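You operate a simulated robot arm through the tools that you are given. There is no shell and no other tool.

Carry out the task below with a simulated two-armed robot. There is one attempt and no reset: what you move stays moved.

Task
Take the bottle from the flap top of the green table and leave it on the top of the grey table. Put the blue bowl from the flap top of the green table on the bay three and the brown bowl on the bay two. Put the card from the top of the green table on the green plate. Fetch the pack from the top shelf of the steel stand and set it on the top of the short grey table. Fetch the green small bowl from the top of the short grey table and set it on the top of the green table. Fetch the large round basket and set it on the top of the road side table. Do these in any order. Set down upright: bottle.

Only the result counts: the job must be done as asked and must still hold three seconds after the hand-in. Knocking over, shifting, dropping, spilling or breaking anything else fails it.

Robot
Two 7-joint arms with three-finger grippers on one trunk, on a base that drives. Base frame: it is fixed to the floor where the robot stands at the start and does not move with it; the origin is under the middle of the robot, x ahead of it, y to its left, z up; the surface under the hand at the start is at about z = 67.6. Readings come in cm, degrees, newtons and seconds.
The left shoulder is at the start at [7, 16.5, 101.3], the right one opposite. With the tool pointing down near the work surface each hand reaches from about 36 to 88 cm from the robot's upright axis, wherever it stands, measured 20 degrees to its own side. Places, roughly: bay three (21x27 cm) [70, -334, 92]; bay two (21x27 cm) [70, -310, 92]; bottle [50, 0, 75]; bowl [75, 0, 75]; card [75, 0, 75]; green plate (17x17x2 cm) [-280, -340, 80]; large round basket (29x29x10 cm) [-80, -150, 30]; pack [100, -100, 125]; small bowl [100, -200, 75]; top of the green table [100, 0, 70]; top of the grey table [-90, -350, 80]; top of the road side table [-260, -420, 80]; top of the short grey table [90, -180, 80]. Payload 3.91 kg a hand.
Tool frame (each hand has its own): the origin (TCP) lies between the finger pads and is the grasp point; the fingertips stand 3 cm ahead of it; z points along the fingers, y is the line along which they close. Largest opening 11.6 cm; the body of the gripper starts 7.3 cm behind the TCP.
Orientation is told as [roll, pitch, yaw] about the base's x, y, z axes, in that order, counted from this pose: with the fingers straight down and closing along the base's y, the tool's x points along the base's -x, its y along +y and its z along -z.

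Tools
- The arms move only by the tool servo_tool. It takes "left_rows", "right_rows" or both (then of equal length, played together; a hand with none holds still); each is text: rows parted by semicolons, each of 7 numbers parted by spaces: the shift along the base's x, y, z in cm, then the turn, a rotation vector about the base's x, y, z in degrees, then the opening, from 0 (shut) to 1 (fully open). In form: dx dy dz rx ry rz hand; .... A call has 1 to 20 rows; each row shifts and turns the commanded pose from where the row before left it. Rows are played at 5 a second. More than 5 cm and 8.6 degrees between two rows, or a gripper value outside its range, and nothing of the call is played. A pose out of reach is approached as far as the arm can. The call stops where the force on the tool passes 40 N (or 10 N more than at its start, if that is more) or the arm is blocked; 0.2 s more then pass. The fingers move at their own pace (about 15.3 cm/s each) and stop on an object; they squeeze with about 23 N. The grip force told is the motor's: it shows also when the fingers shut on nothing. Time passes only in rows, and 0.2 s behind the last, so rows that do not move let the fingers close. The reply holds the time, the measured pose of the TCP, the force on the tool along the base axes, the opening and the grip force, in the units named above and with some noise, with the torque about the TCP (base axes, N m) and any sound that the robot's microphone picked up.
- Cameras (640 x 400 px; columns grow to the right, rows downward): "scene" is now at [12.73, 0.02, 131.44]; the picture's right is [0.11, -0.99, 0.00], its down [-0.74, -0.08, -0.67] and it looks along [0.66, 0.07, -0.75] (base axes); focal length 270 px, centre (320, 200). "left" rides on the left gripper at [7.5, 1.7, -8.8] in its tool frame; the picture's right is [-0.22, 0.97, 0.00], its down [-0.70, -0.16, -0.70] and it looks along [-0.68, -0.16, 0.71] (tool axes); focal length 247 px, centre (320, 200). "right" rides on the right gripper at [5.2, 5.6, -8.8] in its tool frame; the picture's right is [-0.73, 0.68, 0.00], its down [-0.49, -0.52, -0.70] and it looks along [-0.48, -0.51, 0.71] (tool axes); focal length 247 px, centre (320, 200). There is no depth. A picture from a camera that has moved, and an enlarged one, comes with that camera's place and axes in the base frame and with its lens. The place of the scene camera against the robot may be out by one fixed shift of up to 1.2 cm in any direction.
- capture(camera): a new picture of that camera. The clock stands still meanwhile.
- slide_trunk(by): slides the trunk up (or, below 0, down) by that many cm; the arms and the scene camera ride with it, the base frame stays. It gives what a move gives, with no picture.
- base_move(legs): drives the robot by 1 to 6 legs, each [ahead, left, turn to the left] in cm, cm and degrees, along the robot's own axes; the way and the turn of a leg run together, so that a leg with both is an arc; at most 150 cm and 180 degrees a leg. The arms and the cameras ride along, it lands a little off, and it stops where it bumps. It gives what a move gives.
- aim_head(pan, tilt): turns the head with the scene camera to pan (to the left, within 86 degrees either way) and tilt (down, from -29 to 69), counted from straight ahead of the robot. It gives what a move gives.
- zoom(camera, box): a new picture of the part [left, top, right, bottom] of that camera's present view, enlarged. The clock stands still meanwhile.
- finish_job(): hands the job in; it is judged then, once.

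Places have to be worked out from the pictures, the camera data and where the tool is seen. Open the grippers and draw the arms clear of the work before you hand the job in, unless the task says otherwise.

The tools are called after ">>>" as name(argument=value, ...) on one line, values as JSON. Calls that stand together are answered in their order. servo_tool: Moves the arms, as the interface text tells. Its arguments: {"type":"object","properties":{"left_rows":{"type":"string"},"right_rows":{"type":"string"}},"required":[]} The other tools are called the same way: slide_trunk (by) slides the trunk up or down; base_move (legs) drives the base; aim_head (pan, tilt) turns the head that bears the scene camera; capture (camera) takes a picture; zoom (camera, box) takes an enlarged picture of a part of a camera's view; finish_job () hands the job in.

At the start:

```text
clock: 0.0
left_position: [63.41, 32.18, 93.44]
left_ee_rot: [0.0, 0.1, 0.1]
left_wrist_force: [-0.5, -0.8, 0.4]
left_ft_torque: [0.02, 0.0, -0.03]
left_finger_gap: 11.58
left_gripper_force: 0.1
right_position: [40.32, -15.89, 95.75]
right_ee_rot: [0.0, 0.0, 0.1]
right_wrist_force: [0.4, 0.1, 0.0]
right_ft_torque: [-0.02, 0.01, 0.0]
right_finger_gap: 11.59
right_gripper_force: 0.1
trunk travel left (down, up): [-55.0, 29.0]
robot x, y, heading: [0.03, 0.11, 0.1]
head pan, tilt: [6.3, 48.3]
```

scene: 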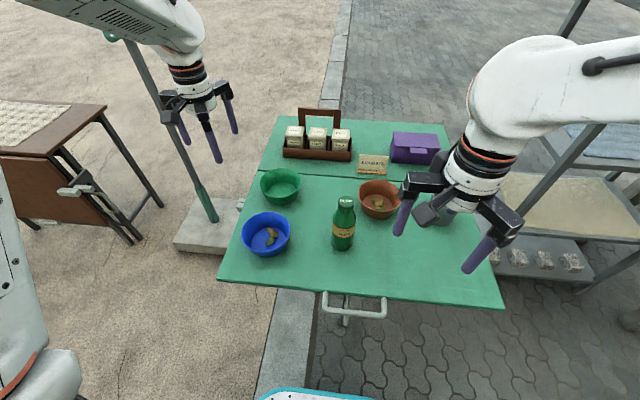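
right: 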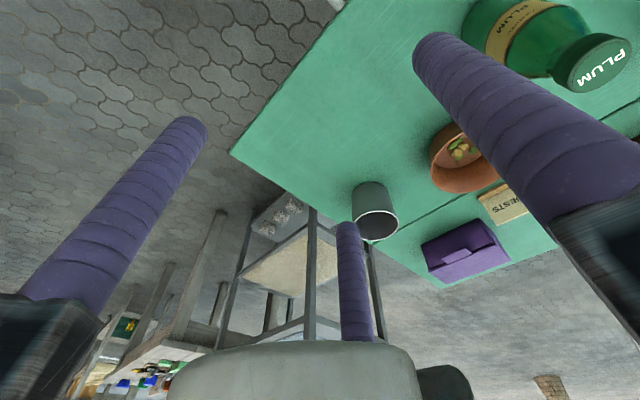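
left: 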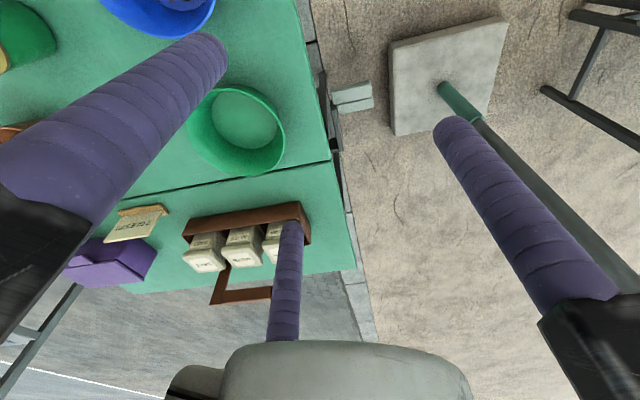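

The start picture shows the green table with a blue bowl, green bowl, bottle, brown bowl, grey cup, card and purple box. I'll look around with the head to map out the other places before moving anything.

>>> aim_head(pan=-45, tilt=20)

>>> capture(camera="scene")

>>> aim_head(pan=-86, tilt=20)

>>> capture(camera="scene")

>>> aim_head(pan=0, tilt=20)

>>> capture(camera="scene")

>>> aim_head(pan=60, tilt=20)

>>> capture(camera="scene")

```text
clock: 1.2
left_position: [63.4, 32.21, 93.49]
left_ee_rot: [0.0, 0.1, 0.0]
left_wrist_force: [0.3, -0.8, -0.3]
left_ft_torque: [0.0, 0.0, 0.02]
left_finger_gap: 11.61
left_gripper_force: 0.0
right_position: [40.36, -15.84, 95.67]
right_ee_rot: [0.0, 0.0, 0.2]
right_wrist_force: [-0.9, 0.3, -0.2]
right_ft_torque: [-0.01, -0.02, -0.03]
right_finger_gap: 11.63
right_gripper_force: 0.0
trunk travel left (down, up): [-55.0, 29.0]
robot x, y, heading: [0.1, -0.23, -0.0]
head pan, tilt: [-45.0, 20.0]
```

```text
taken
camera scene: at [11.52, -7.42, 135.76], right [-0.71, -0.71, 0.0], down [-0.24, 0.24, -0.94], along [0.66, -0.66, -0.34], focal length 270 px, centre (320, 200)
```

scene: 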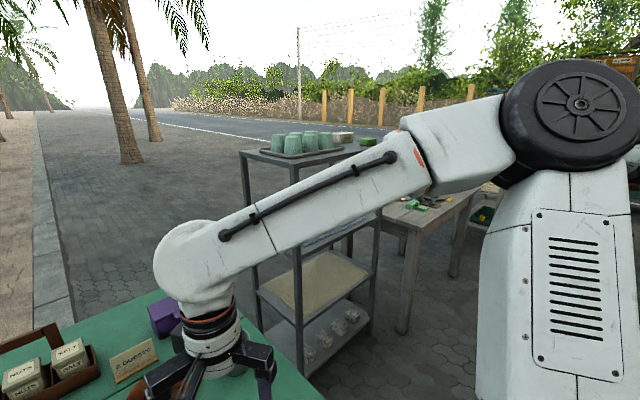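

```text
clock: 2.3
left_position: [63.31, 32.02, 93.6]
left_ee_rot: [-0.1, 0.0, -0.1]
left_wrist_force: [-0.5, 0.5, -1.0]
left_ft_torque: [0.01, 0.02, -0.02]
left_finger_gap: 11.59
left_gripper_force: 0.0
right_position: [40.24, -15.87, 95.85]
right_ee_rot: [0.0, 0.0, 0.2]
right_wrist_force: [-1.0, -0.4, 0.2]
right_ft_torque: [-0.01, 0.01, -0.01]
right_finger_gap: 11.6
right_gripper_force: 0.1
trunk travel left (down, up): [-55.0, 29.0]
robot x, y, heading: [0.1, 0.06, -0.0]
head pan, tilt: [-85.9, 20.0]
```

```text
taken
camera scene: at [5.6, -10.13, 135.77], right [-1.0, -0.07, 0.0], down [-0.02, 0.34, -0.94], along [0.07, -0.94, -0.34], focal length 270 px, centre (320, 200)
```

scene: 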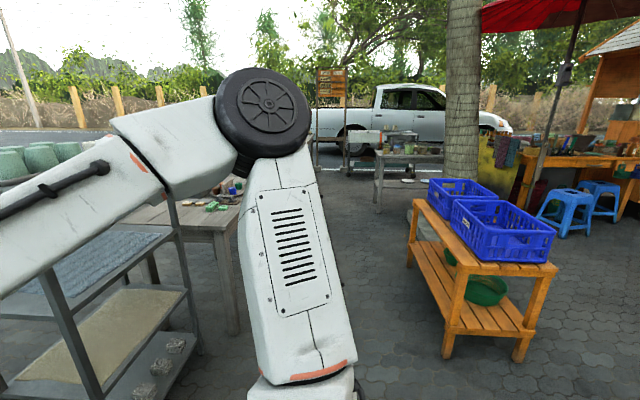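

```text
clock: 3.9
left_position: [63.33, 32.12, 93.49]
left_ee_rot: [0.1, 0.0, 0.0]
left_wrist_force: [0.4, 0.2, -0.3]
left_ft_torque: [-0.03, 0.02, -0.03]
left_finger_gap: 11.6
left_gripper_force: 0.0
right_position: [40.49, -15.88, 95.62]
right_ee_rot: [0.0, 0.0, 0.1]
right_wrist_force: [0.1, -0.1, 0.3]
right_ft_torque: [-0.01, 0.02, -0.03]
right_finger_gap: 11.61
right_gripper_force: 0.1
trunk travel left (down, up): [-55.0, 29.0]
robot x, y, heading: [-0.05, 0.32, -0.1]
head pan, tilt: [0.0, 20.0]
```

```text
taken
camera scene: at [14.24, -0.85, 135.77], right [0.0, -1.0, 0.0], down [-0.34, 0.0, -0.94], along [0.94, 0.0, -0.34], focal length 270 px, centre (320, 200)
```

scene: 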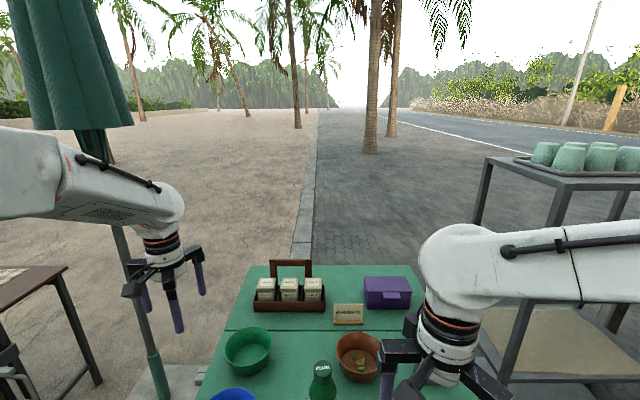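

```text
clock: 5.2
left_position: [63.42, 32.15, 93.49]
left_ee_rot: [0.1, 0.0, 0.1]
left_wrist_force: [-0.2, 0.1, -1.1]
left_ft_torque: [-0.02, 0.03, 0.0]
left_finger_gap: 11.59
left_gripper_force: 0.0
right_position: [40.29, -15.79, 95.73]
right_ee_rot: [0.0, -0.1, 0.2]
right_wrist_force: [0.9, -0.3, 0.6]
right_ft_torque: [0.0, -0.01, -0.02]
right_finger_gap: 11.59
right_gripper_force: 0.0
trunk travel left (down, up): [-55.0, 29.0]
robot x, y, heading: [0.03, 0.16, -0.3]
head pan, tilt: [60.0, 20.0]
```

```text
taken
camera scene: at [9.59, 7.22, 135.77], right [0.87, -0.5, 0.0], down [-0.17, -0.3, -0.94], along [0.47, 0.81, -0.34], focal length 270 px, centre (320, 200)
```

scene: 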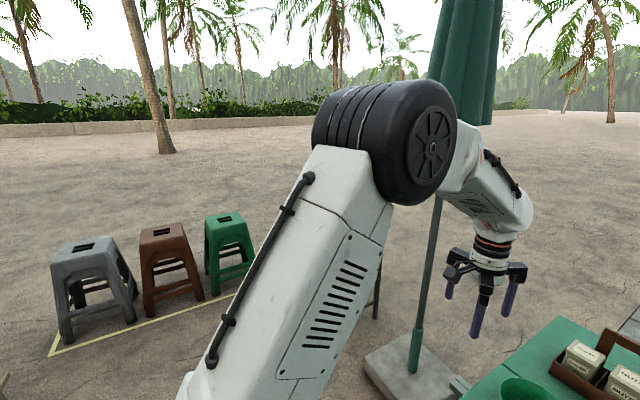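

The wrist pictures seem to show three purple fingers, so I want to know how the hand really closes. I'll shut both hands in the air and take pictures.

>>> servo_tool(left_rows="0 0 0 0 0 0 0; 0 0 0 0 0 0 0; 0 0 0 0 0 0 0", right_rows="0 0 0 0 0 0 0.3; 0 0 0 0 0 0 0.3; 0 0 0 0 0 0 0.3")

>>> capture(camera="left")

>>> capture(camera="right")

>>> aim_head(pan=0, tilt=48)

>>> capture(camera="scene")

```text
clock: 6.0
left_position: [63.35, 32.1, 93.51]
left_ee_rot: [0.0, 0.0, 0.1]
left_wrist_force: [0.2, 0.5, -0.5]
left_ft_torque: [-0.03, 0.03, 0.03]
left_finger_gap: 0.96
left_gripper_force: 22.8
right_position: [40.46, -15.87, 95.69]
right_ee_rot: [0.0, 0.1, 0.1]
right_wrist_force: [-0.2, 0.3, 0.2]
right_ft_torque: [-0.02, 0.0, 0.05]
right_finger_gap: 3.45
right_gripper_force: 0.1
trunk travel left (down, up): [-55.0, 29.0]
robot x, y, heading: [0.22, -0.12, 0.0]
head pan, tilt: [60.0, 20.0]
```

```text
taken
camera left: at [55.79, 33.94, 102.31], right [0.22, 0.97, 0.0], down [0.7, -0.16, 0.7], along [0.68, -0.16, -0.71], focal length 247 px, centre (320, 200)
```

left: 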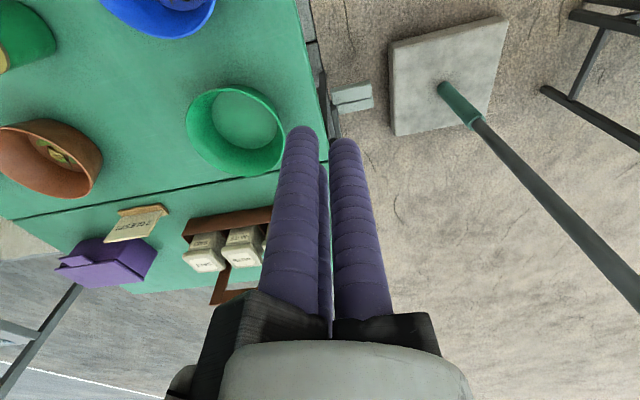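

```text
taken
camera right: at [35.16, -10.17, 104.63], right [0.73, 0.68, 0.0], down [0.49, -0.52, 0.7], along [0.48, -0.51, -0.71], focal length 247 px, centre (320, 200)
```

right: 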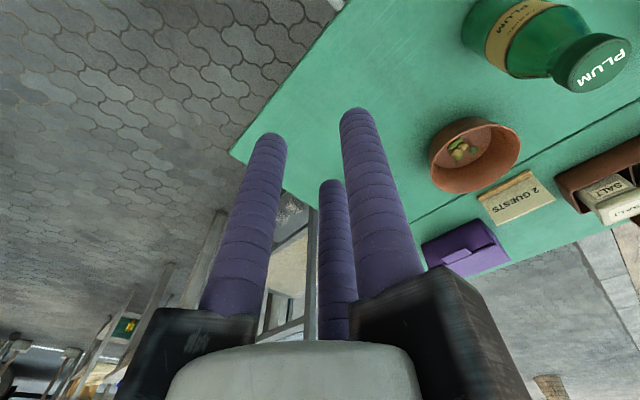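

```text
clock: 7.3
left_position: [63.36, 32.1, 93.51]
left_ee_rot: [0.0, 0.1, 0.0]
left_wrist_force: [-0.5, 0.1, 0.5]
left_ft_torque: [0.01, 0.02, 0.0]
left_finger_gap: 0.9
left_gripper_force: 23.2
right_position: [40.37, -15.97, 95.75]
right_ee_rot: [0.0, 0.0, 0.1]
right_wrist_force: [-0.2, -0.4, 0.2]
right_ft_torque: [0.01, -0.01, -0.04]
right_finger_gap: 3.46
right_gripper_force: 0.0
trunk travel left (down, up): [-55.0, 29.0]
robot x, y, heading: [-0.16, 0.06, 0.1]
head pan, tilt: [0.0, 48.0]
```

```text
taken
camera scene: at [12.81, -0.83, 131.48], right [0.0, -1.0, 0.0], down [-0.74, 0.0, -0.67], along [0.67, 0.0, -0.74], focal length 270 px, centre (320, 200)
```

scene: 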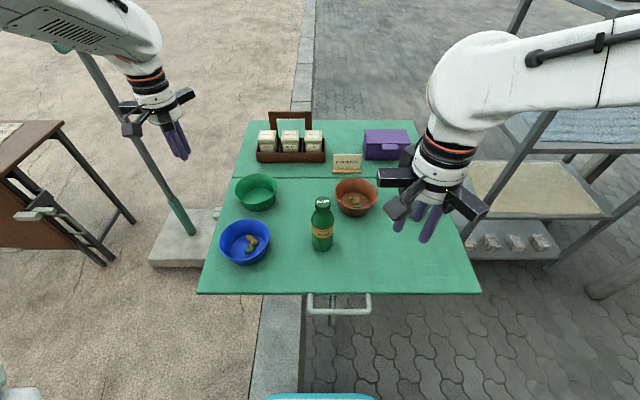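

The hand is a three-jaw one: one finger at tool +y and two at 120° to it, all closing to the centre, shutting at about 0.95. Next I zoom on the table items to judge sizes.

>>> zoom(camera="scene", box=[200, 160, 360, 280])

>>> zoom(camera="scene", box=[300, 110, 440, 230])

>>> zoom(camera="left", box=[0, 0, 320, 200])

>>> zoom(camera="right", box=[400, 0, 640, 280])

```text
3.33 times, centred on (280, 220) of scene
camera zoom: at [12.81, -0.83, 131.48], right [0.0, -1.0, 0.0], down [-0.74, 0.0, -0.67], along [0.67, 0.0, -0.74], focal length 901 px, centre (453, 133)
```

zoom: 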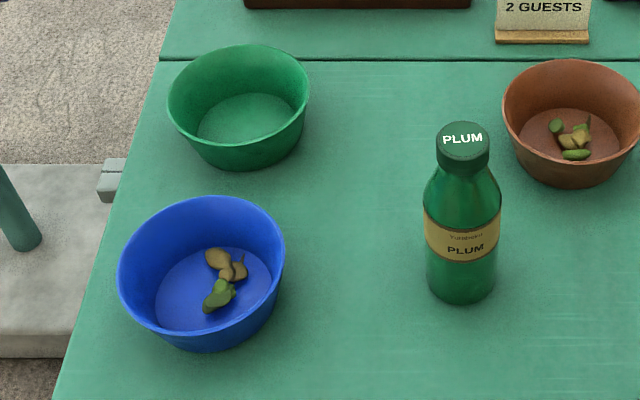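

```text
3.33 times, centred on (370, 170) of scene
camera zoom: at [12.81, -0.83, 131.48], right [0.0, -1.0, 0.0], down [-0.74, 0.0, -0.67], along [0.67, 0.0, -0.74], focal length 901 px, centre (153, 300)
```

zoom: 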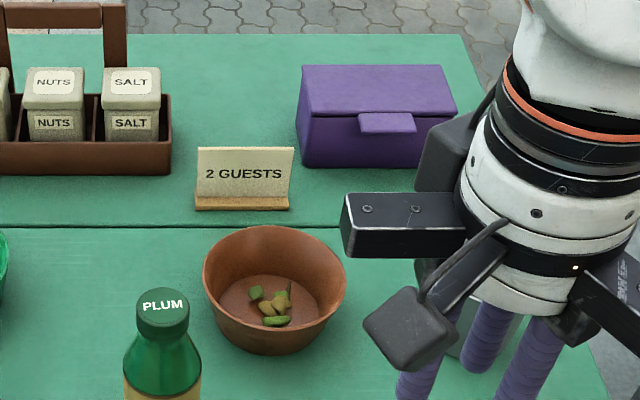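

```text
2.00 times, centred on (160, 100) of left
camera zoom: at [55.79, 33.94, 102.31], right [0.22, 0.97, 0.0], down [0.7, -0.16, 0.7], along [0.68, -0.16, -0.71], focal length 494 px, centre (640, 400)
```

zoom: 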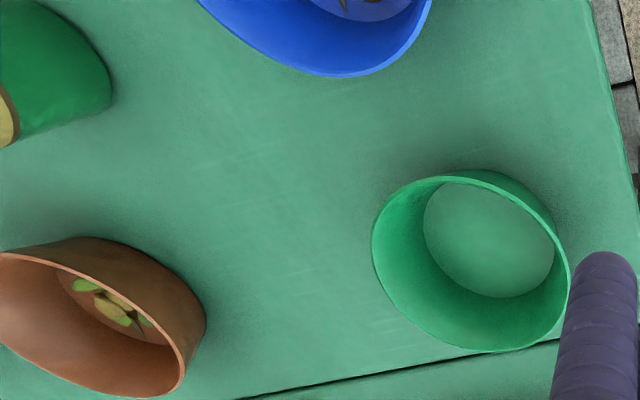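

```text
1.43 times, centred on (520, 140) of right
camera zoom: at [35.16, -10.17, 104.63], right [0.73, 0.68, 0.0], down [0.49, -0.52, 0.7], along [0.48, -0.51, -0.71], focal length 353 px, centre (34, 286)
```

zoom: 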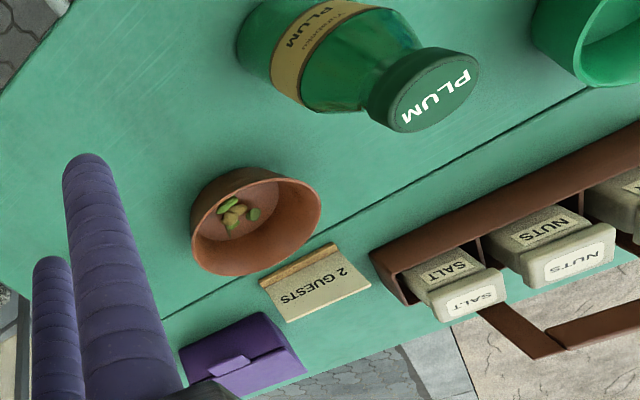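

The bowls are about 13 cm wide with thin walls that slope roughly 20°, so they need a rim pinch. Before picking anything I'll tuck the arms, back off a little and scout to the right.

>>> servo_tool(left_rows="-4 -1 2 0 0 0 0.6; -4 -1 2 0 0 0 0.6; -4 -1 2 0 0 0 0.6; -4 -1 2 0 0 0 0.6; -4 -1 2 0 0 0 0.6; -3 -1 1 0 0 0 0.6", right_rows="0 0 2 0 0 0 0.6; 0 0 2 0 0 0 0.6; 0 0 2 0 0 0 0.6; 0 0 2 0 0 0 0.6; 0 0 1 0 0 0 0.6; 0 0 1 0 0 0 0.6")

>>> base_move(legs=[[-15, 0, 0], [0, -70, 0]])

>>> aim_head(pan=-30, tilt=15)

>>> capture(camera="scene")

>>> aim_head(pan=0, tilt=15)

>>> capture(camera="scene")

>>> aim_head(pan=-86, tilt=20)

>>> capture(camera="scene")

```text
clock: 8.7
left_position: [47.99, 31.02, 101.75]
left_ee_rot: [-3.1, -0.2, 0.4]
left_wrist_force: [0.1, -0.2, 0.0]
left_ft_torque: [-0.02, -0.02, 0.01]
left_finger_gap: 6.97
left_gripper_force: 0.1
left hand out of reach, approached as far as the arm can: row 4, 5, 6
right_position: [40.43, -15.79, 105.83]
right_ee_rot: [-0.2, 0.0, 0.0]
right_wrist_force: [-0.5, -0.3, 0.7]
right_ft_torque: [-0.03, -0.01, 0.03]
right_finger_gap: 6.95
right_gripper_force: 0.0
trunk travel left (down, up): [-55.0, 29.0]
robot x, y, heading: [0.04, -0.09, 0.3]
head pan, tilt: [0.0, 48.0]
```

```text
clock: 13.5
left_position: [33.12, -38.45, 101.67]
left_ee_rot: [-3.1, 0.1, 0.4]
left_wrist_force: [-0.2, 0.6, -0.6]
left_ft_torque: [-0.04, -0.04, 0.01]
left_finger_gap: 6.97
left_gripper_force: 0.0
right_position: [25.49, -85.35, 105.79]
right_ee_rot: [0.0, 0.0, 0.1]
right_wrist_force: [-0.4, 0.2, 0.4]
right_ft_torque: [-0.04, 0.02, -0.01]
right_finger_gap: 6.97
right_gripper_force: 0.1
trunk travel left (down, up): [-55.0, 29.0]
robot x, y, heading: [-15.0, -69.47, 0.1]
head pan, tilt: [0.0, 48.0]
```

```text
clock: 14.4
left_position: [33.07, -38.24, 101.53]
left_ee_rot: [-3.1, 0.2, 0.6]
left_wrist_force: [-0.8, -0.1, -0.6]
left_ft_torque: [0.0, -0.02, 0.02]
left_finger_gap: 6.96
left_gripper_force: 0.1
right_position: [25.33, -85.39, 105.87]
right_ee_rot: [0.0, 0.0, 0.1]
right_wrist_force: [0.1, -0.6, -0.7]
right_ft_torque: [0.02, -0.02, -0.04]
right_finger_gap: 6.95
right_gripper_force: 0.0
trunk travel left (down, up): [-55.0, 29.0]
robot x, y, heading: [-15.07, -69.24, 0.1]
head pan, tilt: [-30.0, 15.0]
```

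```text
taken
camera scene: at [-2.94, -69.79, 130.45], right [0.06, -1.0, 0.0], down [-0.83, -0.05, -0.56], along [0.56, 0.03, -0.83], focal length 270 px, centre (320, 200)
```

scene: 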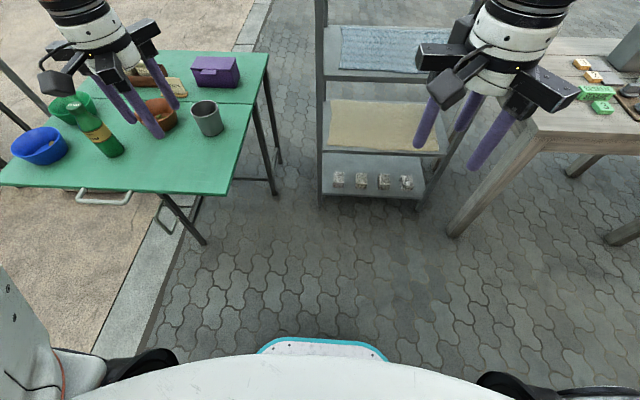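

```text
clock: 15.4
left_position: [33.19, -38.28, 101.62]
left_ee_rot: [-3.3, 0.2, 0.6]
left_wrist_force: [0.5, 0.1, 0.6]
left_ft_torque: [0.02, -0.06, -0.01]
left_finger_gap: 6.98
left_gripper_force: 0.0
right_position: [25.51, -85.34, 105.79]
right_ee_rot: [0.0, 0.0, 0.1]
right_wrist_force: [-0.8, -0.1, 0.0]
right_ft_torque: [-0.04, 0.01, -0.01]
right_finger_gap: 6.96
right_gripper_force: 0.1
trunk travel left (down, up): [-55.0, 29.0]
robot x, y, heading: [-15.08, -68.95, -0.0]
head pan, tilt: [0.0, 15.0]
```

```text
taken
camera scene: at [-2.93, -69.75, 130.46], right [0.06, -1.0, 0.0], down [-0.83, -0.05, -0.56], along [0.56, 0.04, -0.83], focal length 270 px, centre (320, 200)
```

scene: 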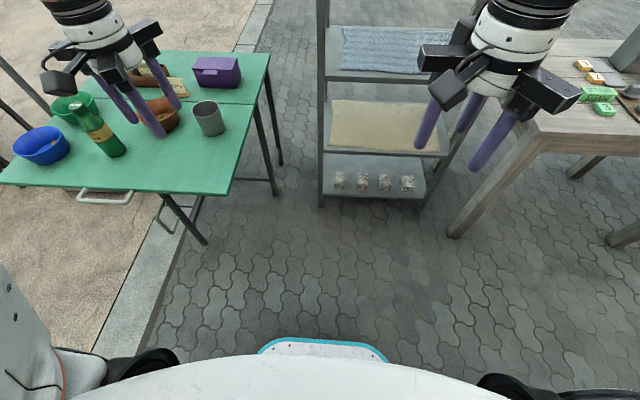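

```text
clock: 17.0
left_position: [33.07, -38.36, 101.62]
left_ee_rot: [-3.2, 0.3, 0.6]
left_wrist_force: [0.1, 0.4, 0.1]
left_ft_torque: [-0.02, 0.01, 0.02]
left_finger_gap: 6.96
left_gripper_force: 0.0
right_position: [25.44, -85.35, 105.79]
right_ee_rot: [0.0, 0.1, 0.1]
right_wrist_force: [0.7, -0.1, -0.4]
right_ft_torque: [-0.04, 0.03, -0.02]
right_finger_gap: 6.96
right_gripper_force: 0.0
trunk travel left (down, up): [-55.0, 29.0]
robot x, y, heading: [-15.03, -69.33, -0.1]
head pan, tilt: [-85.9, 20.0]
```

```text
taken
camera scene: at [-2.95, -69.79, 130.43], right [0.06, -1.0, 0.0], down [-0.83, -0.05, -0.56], along [0.56, 0.03, -0.83], focal length 270 px, centre (320, 200)
```

scene: 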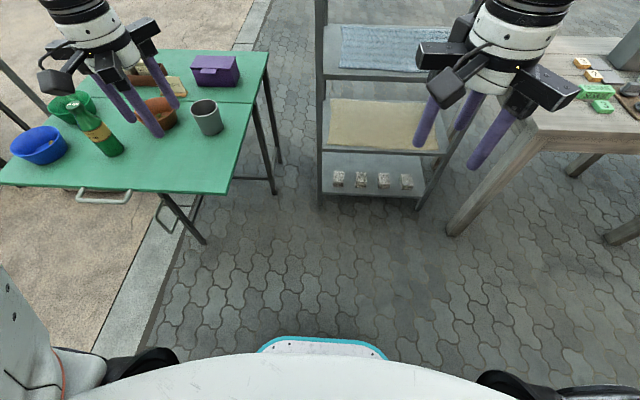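

The scene camera kept the same steep view although the head reports other angles. I'll aim it once more on its own and see whether it responds.

>>> aim_head(pan=-60, tilt=20)

>>> capture(camera="scene")

>>> capture(camera="right")

>>> capture(camera="left")

```text
clock: 17.9
left_position: [33.09, -38.33, 101.59]
left_ee_rot: [-3.3, 0.2, 0.6]
left_wrist_force: [0.0, 0.6, -0.6]
left_ft_torque: [0.02, 0.03, 0.0]
left_finger_gap: 6.96
left_gripper_force: 0.0
right_position: [25.45, -85.35, 105.75]
right_ee_rot: [0.0, 0.0, 0.0]
right_wrist_force: [0.7, 0.1, 0.2]
right_ft_torque: [-0.02, -0.02, -0.02]
right_finger_gap: 6.95
right_gripper_force: 0.1
trunk travel left (down, up): [-55.0, 29.0]
robot x, y, heading: [-14.78, -69.15, -0.1]
head pan, tilt: [-60.0, 20.0]
```

```text
taken
camera scene: at [-2.96, -69.8, 130.42], right [0.06, -1.0, 0.0], down [-0.83, -0.05, -0.56], along [0.56, 0.03, -0.83], focal length 270 px, centre (320, 200)
```

scene: 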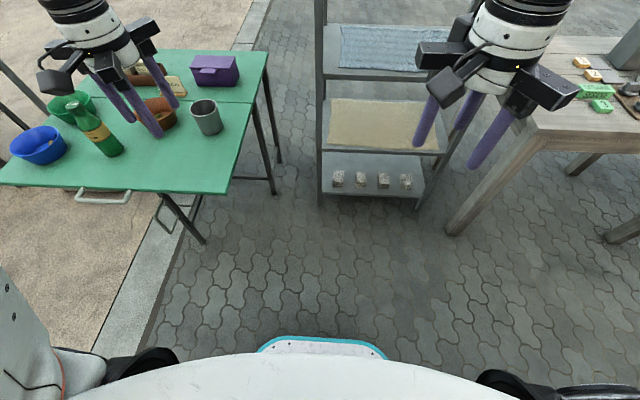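

```text
taken
camera right: at [20.2, -79.6, 114.68], right [0.73, 0.68, 0.0], down [0.49, -0.52, 0.7], along [0.48, -0.51, -0.71], focal length 247 px, centre (320, 200)
```

right: 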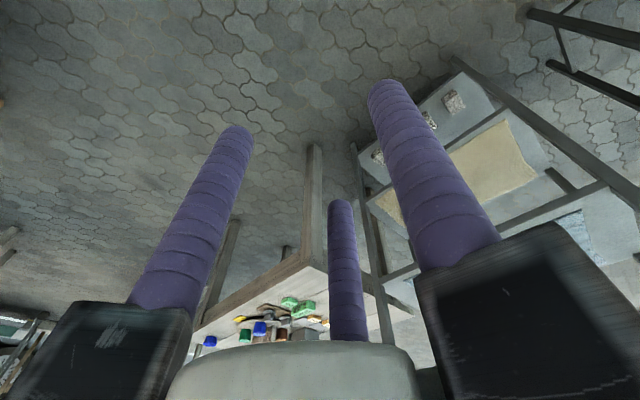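

```text
taken
camera left: at [25.63, -36.08, 110.29], right [0.21, 0.98, -0.06], down [0.7, -0.11, 0.7], along [0.68, -0.19, -0.71], focal length 247 px, centre (320, 200)
```

left: 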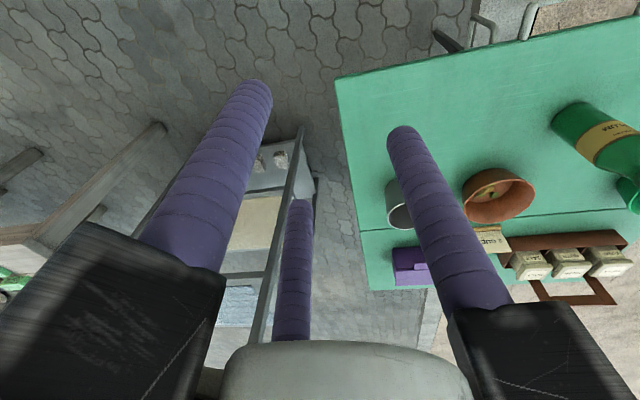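

The head answers with numbers but the camera doesn't turn. I'll try another aim in the opposite direction to see if it's truly stuck.

>>> aim_head(pan=40, tilt=60)

>>> capture(camera="scene")

```text
clock: 19.6
left_position: [33.16, -38.33, 101.7]
left_ee_rot: [-3.2, 0.0, 0.6]
left_wrist_force: [0.4, 0.4, 0.2]
left_ft_torque: [-0.02, -0.04, 0.01]
left_finger_gap: 6.95
left_gripper_force: 0.1
right_position: [25.46, -85.34, 105.69]
right_ee_rot: [0.0, 0.0, 0.1]
right_wrist_force: [-0.1, 0.1, -0.5]
right_ft_torque: [0.0, 0.0, -0.01]
right_finger_gap: 6.94
right_gripper_force: 0.1
trunk travel left (down, up): [-55.0, 29.0]
robot x, y, heading: [-15.26, -69.14, 0.0]
head pan, tilt: [40.0, 60.0]
```

```text
taken
camera scene: at [-4.93, -65.92, 129.95], right [0.64, -0.77, 0.0], down [-0.66, -0.56, -0.5], along [0.38, 0.32, -0.87], focal length 270 px, centre (320, 200)
```

scene: 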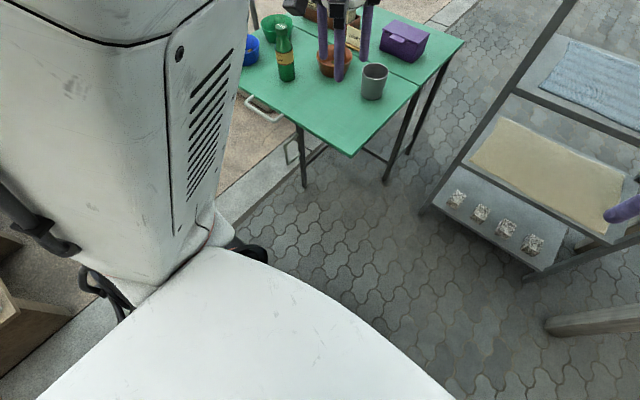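

Now it turned to pan 40, tilt 60. I'll check whether it can rise again.

>>> aim_head(pan=0, tilt=20)

>>> capture(camera="scene")

```text
clock: 20.7
left_position: [33.08, -38.32, 101.35]
left_ee_rot: [-3.3, 0.5, 0.7]
left_wrist_force: [-0.7, -0.5, -0.7]
left_ft_torque: [-0.01, 0.01, -0.02]
left_finger_gap: 6.97
left_gripper_force: 0.1
right_position: [25.46, -85.29, 105.82]
right_ee_rot: [0.0, 0.0, 0.1]
right_wrist_force: [-0.1, 0.0, 0.3]
right_ft_torque: [0.0, 0.02, 0.01]
right_finger_gap: 6.95
right_gripper_force: 0.0
trunk travel left (down, up): [-55.0, 29.0]
robot x, y, heading: [-14.87, -69.2, -0.1]
head pan, tilt: [0.0, 20.0]
```

```text
taken
camera scene: at [-0.84, -69.01, 135.71], right [0.13, -0.99, 0.0], down [-0.34, -0.05, -0.94], along [0.93, 0.12, -0.35], focal length 270 px, centre (320, 200)
```

scene: 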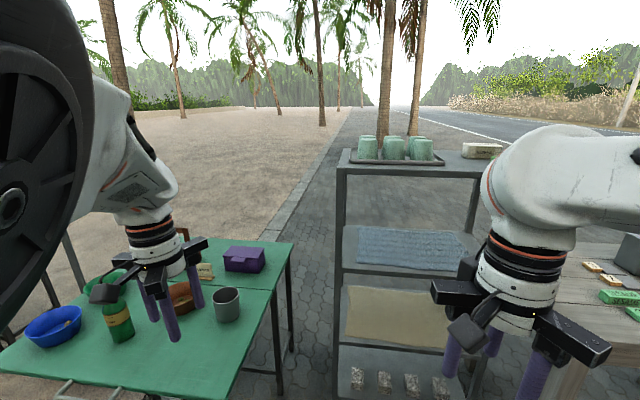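

The left arm's elbow seems to be crowding the head (pan ended at 7° instead of 0). I'll stretch the left arm out a bit to free the head, then look again.

>>> servo_tool(left_rows="3 0 -2 0.8 0 0 0.6; 3 0 -2 0.8 0 0 0.6; 3 0 -2 0.8 0 0 0.6; 3 0 -2 0.8 0 0 0.6; 2 0 0 0 0 0 0.6")

>>> aim_head(pan=-30, tilt=15)

>>> capture(camera="scene")

>>> aim_head(pan=-86, tilt=15)

>>> capture(camera="scene")

```text
clock: 21.9
left_position: [47.36, -38.2, 93.61]
left_ee_rot: [0.2, 0.0, 0.6]
left_wrist_force: [-0.1, -0.3, -0.1]
left_ft_torque: [-0.03, 0.02, -0.03]
left_finger_gap: 6.96
left_gripper_force: 0.1
right_position: [25.48, -85.21, 105.78]
right_ee_rot: [0.0, 0.0, 0.1]
right_wrist_force: [0.1, 0.0, -0.1]
right_ft_torque: [-0.02, 0.0, 0.02]
right_finger_gap: 6.97
right_gripper_force: 0.2
trunk travel left (down, up): [-55.0, 29.0]
robot x, y, heading: [-15.17, -69.26, 0.1]
head pan, tilt: [0.0, 20.0]
```

```text
clock: 22.9
left_position: [47.35, -38.15, 93.57]
left_ee_rot: [0.2, 0.1, 0.6]
left_wrist_force: [0.1, -0.4, -0.1]
left_ft_torque: [-0.01, -0.02, 0.01]
left_finger_gap: 6.96
left_gripper_force: 0.1
right_position: [25.49, -85.32, 105.89]
right_ee_rot: [-0.1, -0.1, 0.1]
right_wrist_force: [-0.3, -0.2, -1.2]
right_ft_torque: [0.02, 0.0, -0.01]
right_finger_gap: 6.96
right_gripper_force: 0.0
trunk travel left (down, up): [-55.0, 29.0]
robot x, y, heading: [-14.73, -69.43, 0.0]
head pan, tilt: [-30.0, 15.0]
```

```text
taken
camera scene: at [-1.94, -74.86, 136.58], right [-0.5, -0.87, 0.0], down [-0.22, 0.13, -0.97], along [0.84, -0.48, -0.26], focal length 270 px, centre (320, 200)
```

scene: 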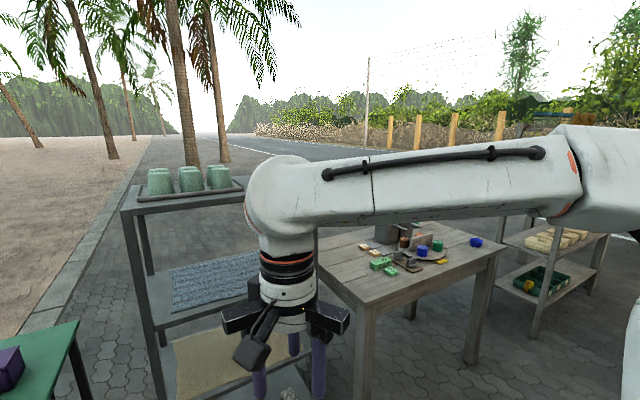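

```text
clock: 24.1
left_position: [47.35, -38.18, 93.58]
left_ee_rot: [0.2, 0.1, 0.6]
left_wrist_force: [0.6, 0.3, 0.0]
left_ft_torque: [-0.03, 0.03, -0.01]
left_finger_gap: 6.98
left_gripper_force: 0.0
right_position: [25.58, -85.29, 105.88]
right_ee_rot: [0.0, 0.1, 0.1]
right_wrist_force: [0.3, 0.0, -0.6]
right_ft_torque: [0.03, -0.03, -0.03]
right_finger_gap: 6.97
right_gripper_force: 0.1
trunk travel left (down, up): [-55.0, 29.0]
robot x, y, heading: [-14.92, -69.44, -0.1]
head pan, tilt: [-85.9, 15.0]
```

```text
taken
camera scene: at [-9.37, -79.51, 136.58], right [-1.0, -0.07, 0.0], down [-0.02, 0.26, -0.97], along [0.07, -0.96, -0.26], focal length 270 px, centre (320, 200)
```

scene: 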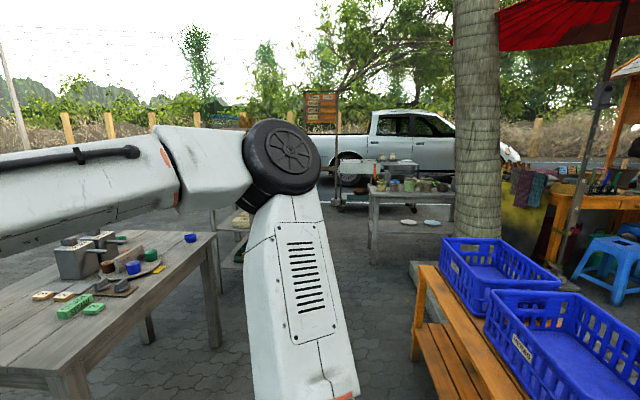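

The head is free again. The steel stand's front is at x≈82 (y −66 to −121, top shelf z≈113), and the short grey table starts at x≈66, y −138. I'll drive on to the right to see the short table and the things behind it.

>>> base_move(legs=[[0, -85, 0]])

>>> aim_head(pan=0, tilt=30)

>>> capture(camera="scene")

>>> aim_head(pan=-45, tilt=20)

>>> capture(camera="scene")

>>> aim_head(pan=30, tilt=15)

>>> capture(camera="scene")

>>> aim_head(pan=-86, tilt=20)

>>> capture(camera="scene")

```text
clock: 28.6
left_position: [47.28, -122.61, 93.56]
left_ee_rot: [0.3, 0.0, 0.2]
left_wrist_force: [0.1, -0.8, 0.6]
left_ft_torque: [0.02, -0.01, -0.02]
left_finger_gap: 6.95
left_gripper_force: 0.1
right_position: [25.01, -169.61, 105.8]
right_ee_rot: [0.0, 0.1, -0.1]
right_wrist_force: [0.3, -0.1, 1.0]
right_ft_torque: [-0.01, -0.02, 0.0]
right_finger_gap: 6.94
right_gripper_force: 0.0
trunk travel left (down, up): [-55.0, 29.0]
robot x, y, heading: [-14.8, -153.6, -0.3]
head pan, tilt: [-85.9, 15.0]
```

```text
clock: 30.2
left_position: [47.31, -122.61, 93.49]
left_ee_rot: [0.3, 0.0, 0.1]
left_wrist_force: [-1.0, 0.7, -0.6]
left_ft_torque: [-0.01, 0.0, 0.02]
left_finger_gap: 6.97
left_gripper_force: 0.1
right_position: [25.14, -169.56, 105.74]
right_ee_rot: [0.0, 0.0, -0.1]
right_wrist_force: [0.5, 0.4, 0.2]
right_ft_torque: [0.03, -0.01, -0.01]
right_finger_gap: 6.97
right_gripper_force: 0.0
trunk travel left (down, up): [-55.0, 29.0]
robot x, y, heading: [-15.29, -153.39, -0.6]
head pan, tilt: [0.0, 30.0]
```

```text
taken
camera scene: at [-1.25, -154.41, 134.16], right [-0.01, -1.0, 0.0], down [-0.5, 0.0, -0.87], along [0.87, -0.01, -0.5], focal length 270 px, centre (320, 200)
```

scene: 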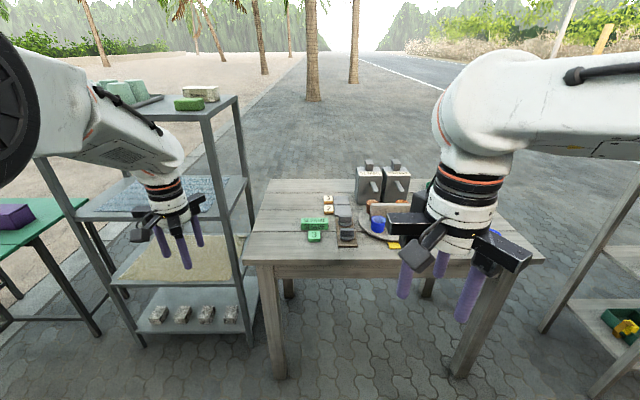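

```text
clock: 31.3
left_position: [47.2, -122.44, 93.62]
left_ee_rot: [0.2, 0.1, 0.2]
left_wrist_force: [0.8, -0.5, 0.2]
left_ft_torque: [-0.01, 0.0, 0.02]
left_finger_gap: 6.96
left_gripper_force: 0.0
right_position: [25.14, -169.66, 105.85]
right_ee_rot: [0.1, -0.1, -0.3]
right_wrist_force: [0.2, 1.1, -0.2]
right_ft_torque: [0.01, 0.0, -0.03]
right_finger_gap: 6.96
right_gripper_force: 0.1
trunk travel left (down, up): [-55.0, 29.0]
robot x, y, heading: [-15.19, -153.18, -0.4]
head pan, tilt: [-45.0, 20.0]
```

```text
taken
camera scene: at [-3.74, -160.97, 135.76], right [-0.71, -0.7, 0.0], down [-0.24, 0.24, -0.94], along [0.66, -0.67, -0.34], focal length 270 px, centre (320, 200)
```

scene: 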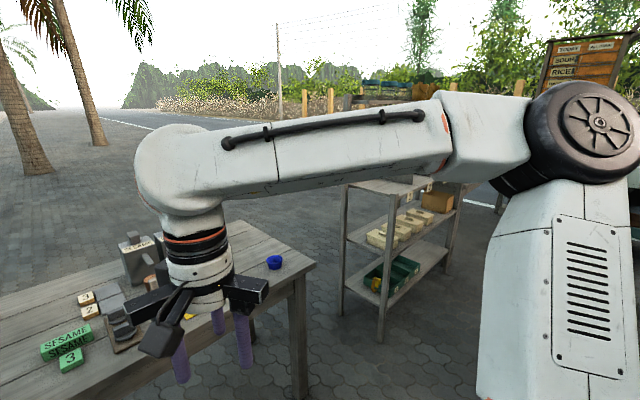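

```text
clock: 32.8
left_position: [47.23, -122.63, 93.54]
left_ee_rot: [0.2, 0.2, 0.2]
left_wrist_force: [-0.1, 0.2, -0.2]
left_ft_torque: [0.01, -0.01, 0.0]
left_finger_gap: 6.92
left_gripper_force: 0.1
right_position: [25.14, -169.65, 105.74]
right_ee_rot: [0.1, 0.0, -0.3]
right_wrist_force: [-0.4, 0.1, 0.1]
right_ft_torque: [0.02, 0.0, 0.01]
right_finger_gap: 6.95
right_gripper_force: 0.1
trunk travel left (down, up): [-55.0, 29.0]
robot x, y, heading: [-14.93, -153.54, -0.3]
head pan, tilt: [30.0, 15.0]
```

```text
taken
camera scene: at [-2.17, -149.73, 136.58], right [0.49, -0.87, 0.0], down [-0.23, -0.13, -0.97], along [0.84, 0.48, -0.26], focal length 270 px, centre (320, 200)
```

scene: 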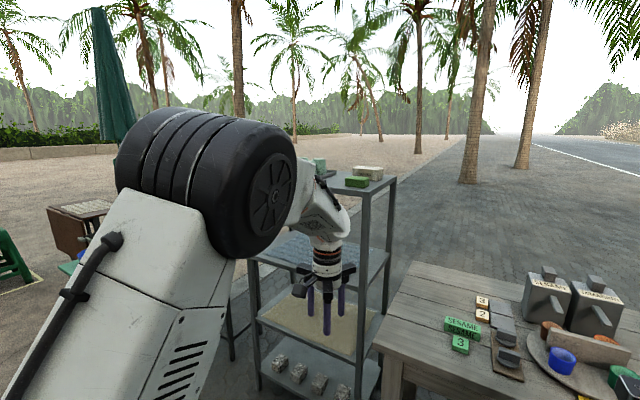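

```text
clock: 34.7
left_position: [47.28, -122.54, 93.66]
left_ee_rot: [0.2, 0.1, 0.2]
left_wrist_force: [-0.4, 0.1, -0.4]
left_ft_torque: [0.0, 0.01, 0.05]
left_finger_gap: 6.96
left_gripper_force: 0.1
right_position: [25.12, -169.61, 105.89]
right_ee_rot: [0.0, 0.0, -0.2]
right_wrist_force: [-0.4, -0.1, -0.4]
right_ft_torque: [0.02, -0.01, 0.0]
right_finger_gap: 6.94
right_gripper_force: 0.1
trunk travel left (down, up): [-55.0, 29.0]
robot x, y, heading: [-15.32, -153.55, -0.4]
head pan, tilt: [-85.9, 20.0]
```

```text
taken
camera scene: at [-9.68, -163.64, 135.77], right [-1.0, -0.07, 0.0], down [-0.02, 0.34, -0.94], along [0.06, -0.94, -0.34], focal length 270 px, centre (320, 200)
```

scene: 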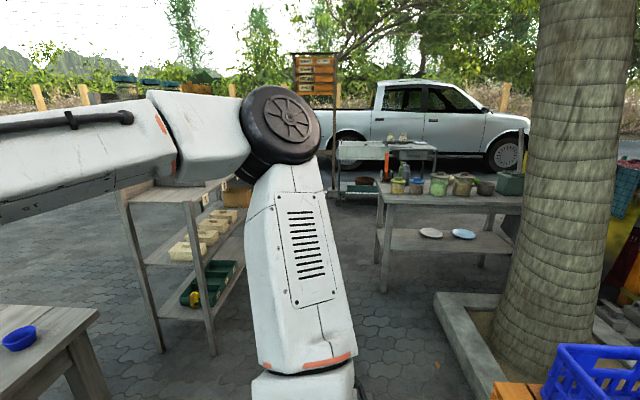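

Zooming on the stand's top shelf, the short table, and the rack with bays to identify the right objects.

>>> aim_head(pan=25, tilt=20)

>>> zoom(camera="scene", box=[280, 100, 640, 400])

>>> zoom(camera="scene", box=[300, 120, 480, 230])

>>> aim_head(pan=-75, tilt=20)

>>> capture(camera="scene")

>>> zoom(camera="scene", box=[100, 130, 380, 330])

```text
clock: 36.6
left_position: [47.25, -122.55, 93.58]
left_ee_rot: [0.2, 0.1, 0.1]
left_wrist_force: [-0.3, 0.4, -0.1]
left_ft_torque: [-0.01, 0.0, 0.0]
left_finger_gap: 6.96
left_gripper_force: 0.1
right_position: [25.04, -169.59, 105.82]
right_ee_rot: [-0.1, 0.0, -0.2]
right_wrist_force: [-0.1, -0.9, -0.3]
right_ft_torque: [0.0, -0.01, 0.02]
right_finger_gap: 6.98
right_gripper_force: 0.0
trunk travel left (down, up): [-55.0, 29.0]
robot x, y, heading: [-15.28, -153.34, -0.4]
head pan, tilt: [25.0, 20.0]
```

```text
1.33 times, centred on (460, 250) of scene
camera zoom: at [-1.83, -150.47, 135.77], right [0.42, -0.91, 0.0], down [-0.31, -0.14, -0.94], along [0.85, 0.39, -0.34], focal length 360 px, centre (133, 133)
```

zoom: 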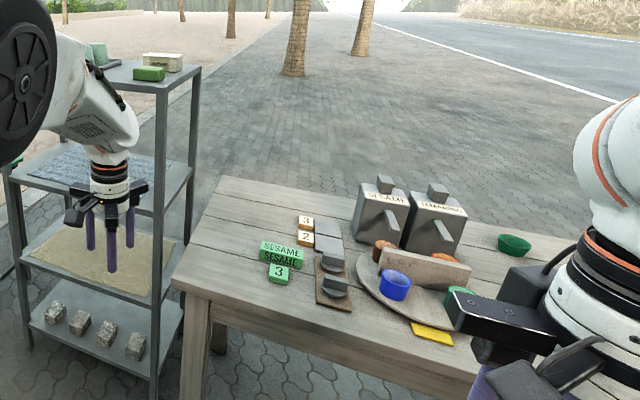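

```text
3.56 times, centred on (390, 175) of scene
camera zoom: at [-1.83, -150.47, 135.77], right [0.42, -0.91, 0.0], down [-0.31, -0.14, -0.94], along [0.85, 0.39, -0.34], focal length 961 px, centre (71, 289)
```

zoom: 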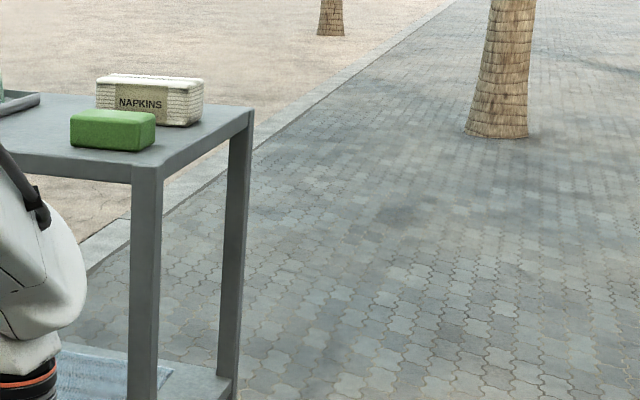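

```text
clock: 38.4
left_position: [47.24, -122.48, 93.65]
left_ee_rot: [0.2, 0.0, 0.1]
left_wrist_force: [0.4, -0.1, -0.4]
left_ft_torque: [-0.01, 0.02, 0.0]
left_finger_gap: 6.94
left_gripper_force: 0.0
right_position: [25.03, -169.54, 105.9]
right_ee_rot: [0.0, 0.0, -0.1]
right_wrist_force: [-0.5, 0.5, -0.1]
right_ft_torque: [-0.01, 0.02, -0.03]
right_finger_gap: 6.98
right_gripper_force: 0.1
trunk travel left (down, up): [-55.0, 29.0]
robot x, y, heading: [-15.25, -153.58, -0.4]
head pan, tilt: [-75.0, 20.0]
```

```text
taken
camera scene: at [-7.93, -163.36, 135.77], right [-0.97, -0.25, 0.0], down [-0.09, 0.33, -0.94], along [0.24, -0.91, -0.34], focal length 270 px, centre (320, 200)
```

scene: 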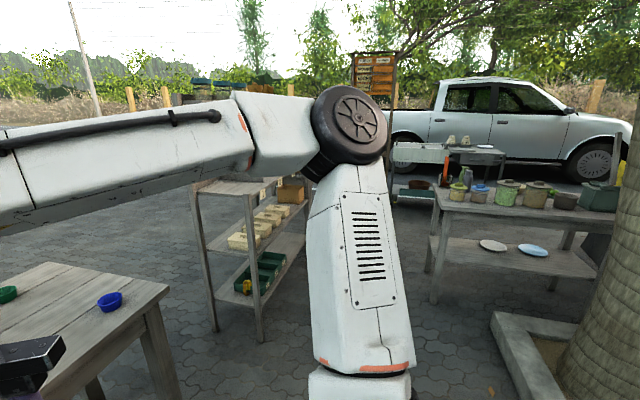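

```text
2.00 times, centred on (240, 230) of scene
camera zoom: at [-7.93, -163.36, 135.77], right [-0.97, -0.25, 0.0], down [-0.09, 0.33, -0.94], along [0.24, -0.91, -0.34], focal length 541 px, centre (480, 140)
```

zoom: 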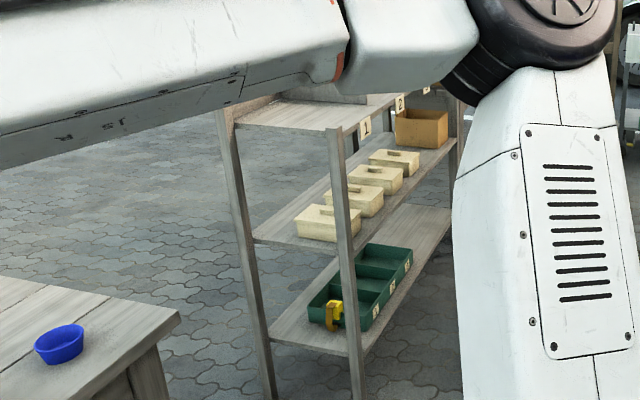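

The NAPKINS pack stands behind a green block on the stand's top shelf (z≈114), and bay labels 1, 2, 3 are on the front edge of the rack's top. I'll start with the pack: raise the trunk, then drive to about (25, −82) in front of the stand.

>>> slide_trunk(by=25)

>>> base_move(legs=[[0, 71, 0.3], [35, 0, 0]])

>>> aim_head(pan=-10, tilt=35)

>>> capture(camera="scene")

>>> capture(camera="right")

```text
clock: 41.0
left_position: [47.23, -122.55, 118.66]
left_ee_rot: [0.3, 0.2, 0.2]
left_wrist_force: [-0.4, -0.7, -0.4]
left_ft_torque: [0.03, 0.01, -0.02]
left_finger_gap: 6.96
left_gripper_force: 0.0
right_position: [25.13, -169.6, 130.89]
right_ee_rot: [0.0, -0.1, -0.2]
right_wrist_force: [0.4, 0.2, -0.8]
right_ft_torque: [0.01, 0.0, 0.0]
right_finger_gap: 6.93
right_gripper_force: 0.0
trunk travel left (down, up): [-80.0, 4.0]
robot x, y, heading: [-15.21, -153.57, -0.3]
head pan, tilt: [-75.0, 20.0]
```

```text
clock: 46.7
left_position: [82.84, -52.62, 118.7]
left_ee_rot: [0.3, 0.0, 0.5]
left_wrist_force: [-0.8, -0.2, 0.3]
left_ft_torque: [0.01, 0.0, 0.01]
left_finger_gap: 6.96
left_gripper_force: 0.1
right_position: [60.85, -99.66, 130.92]
right_ee_rot: [0.0, -0.1, 0.0]
right_wrist_force: [0.6, -0.7, 0.7]
right_ft_torque: [0.01, 0.0, -0.02]
right_finger_gap: 6.97
right_gripper_force: 0.1
trunk travel left (down, up): [-80.0, 4.0]
robot x, y, heading: [20.35, -84.03, -0.3]
head pan, tilt: [-75.0, 20.0]
```

```text
clock: 48.0
left_position: [82.88, -52.72, 118.67]
left_ee_rot: [0.2, 0.1, 0.5]
left_wrist_force: [-0.3, -0.3, -0.7]
left_ft_torque: [-0.02, -0.02, -0.04]
left_finger_gap: 6.95
left_gripper_force: 0.0
right_position: [61.01, -99.72, 130.79]
right_ee_rot: [0.1, 0.0, 0.0]
right_wrist_force: [-0.6, -1.5, -0.7]
right_ft_torque: [0.02, 0.0, -0.01]
right_finger_gap: 6.97
right_gripper_force: 0.1
trunk travel left (down, up): [-80.0, 4.0]
robot x, y, heading: [21.13, -84.03, -0.1]
head pan, tilt: [-10.0, 35.0]
```

```text
taken
camera scene: at [34.25, -86.18, 158.38], right [-0.18, -0.98, 0.0], down [-0.56, 0.1, -0.82], along [0.81, -0.14, -0.57], focal length 270 px, centre (320, 200)
```

scene: 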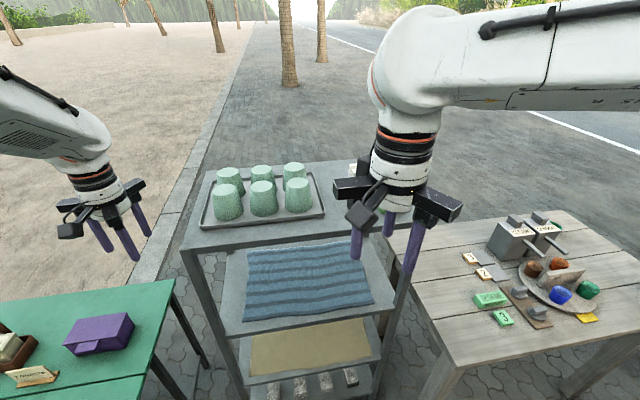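

```text
taken
camera right: at [55.79, -94.06, 139.68], right [0.73, 0.68, 0.0], down [0.49, -0.52, 0.7], along [0.48, -0.51, -0.71], focal length 247 px, centre (320, 200)
```

right: 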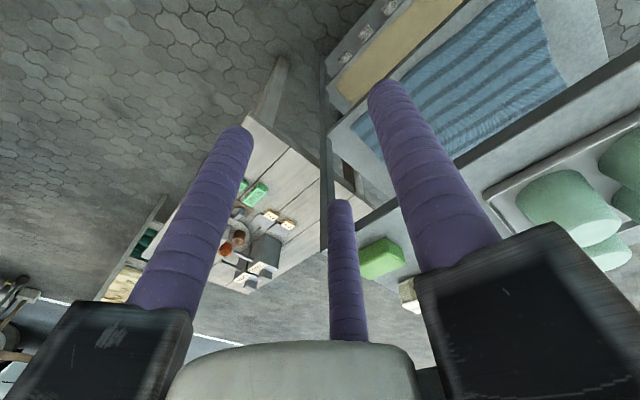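

The right hand hides the pack. I'll swing it aside to the right and look again.

>>> servo_tool(right_rows="0 -4 1 0 0 0 1; 0 -4 1 0 0 0 1; 0 -4 1 0 0 0 1; 0 -4 1 0 0 0 1; 0 -4 1 0 0 0 1")

>>> capture(camera="scene")

>>> zoom(camera="scene", box=[320, 130, 480, 230])

>>> zoom(camera="scene", box=[440, 190, 640, 340])

```text
clock: 49.2
left_position: [82.91, -52.8, 118.63]
left_ee_rot: [0.2, 0.1, 0.4]
left_wrist_force: [0.3, -0.2, 0.2]
left_ft_torque: [0.06, -0.03, 0.01]
left_finger_gap: 6.94
left_gripper_force: 0.0
right_position: [60.9, -120.01, 135.64]
right_ee_rot: [-0.1, -0.1, 0.1]
right_wrist_force: [-0.8, 0.0, 0.1]
right_ft_torque: [0.03, 0.01, 0.01]
right_finger_gap: 11.57
right_gripper_force: 0.1
trunk travel left (down, up): [-80.0, 4.0]
robot x, y, heading: [20.73, -83.8, -0.3]
head pan, tilt: [-10.0, 35.0]
```

```text
taken
camera scene: at [34.19, -86.43, 158.38], right [-0.18, -0.98, 0.0], down [-0.56, 0.1, -0.82], along [0.81, -0.14, -0.57], focal length 270 px, centre (320, 200)
```

scene: 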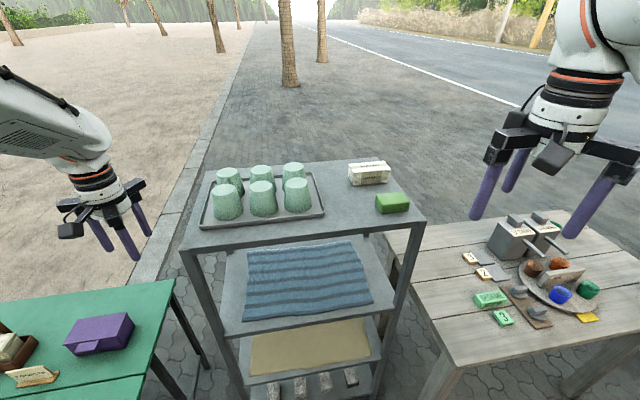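

```text
4.00 times, centred on (400, 180) of scene
camera zoom: at [34.19, -86.43, 158.38], right [-0.18, -0.98, 0.0], down [-0.56, 0.1, -0.82], along [0.81, -0.14, -0.57], focal length 1081 px, centre (0, 280)
```

zoom: 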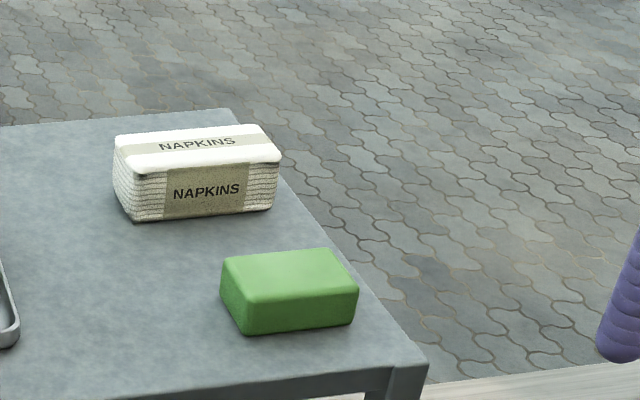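

```text
2.67 times, centred on (540, 265) of scene
camera zoom: at [34.19, -86.43, 158.38], right [-0.18, -0.98, 0.0], down [-0.56, 0.1, -0.82], along [0.81, -0.14, -0.57], focal length 721 px, centre (-267, 27)
```

zoom: 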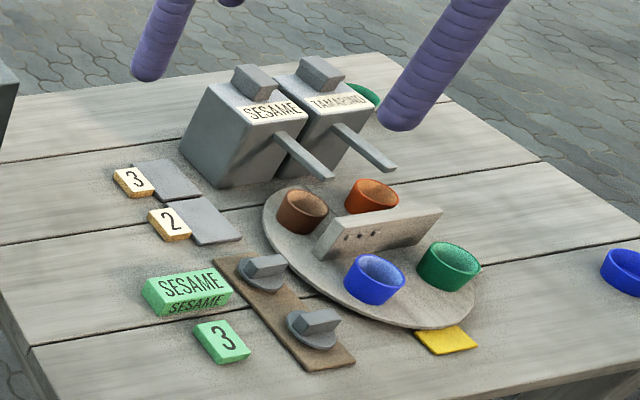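

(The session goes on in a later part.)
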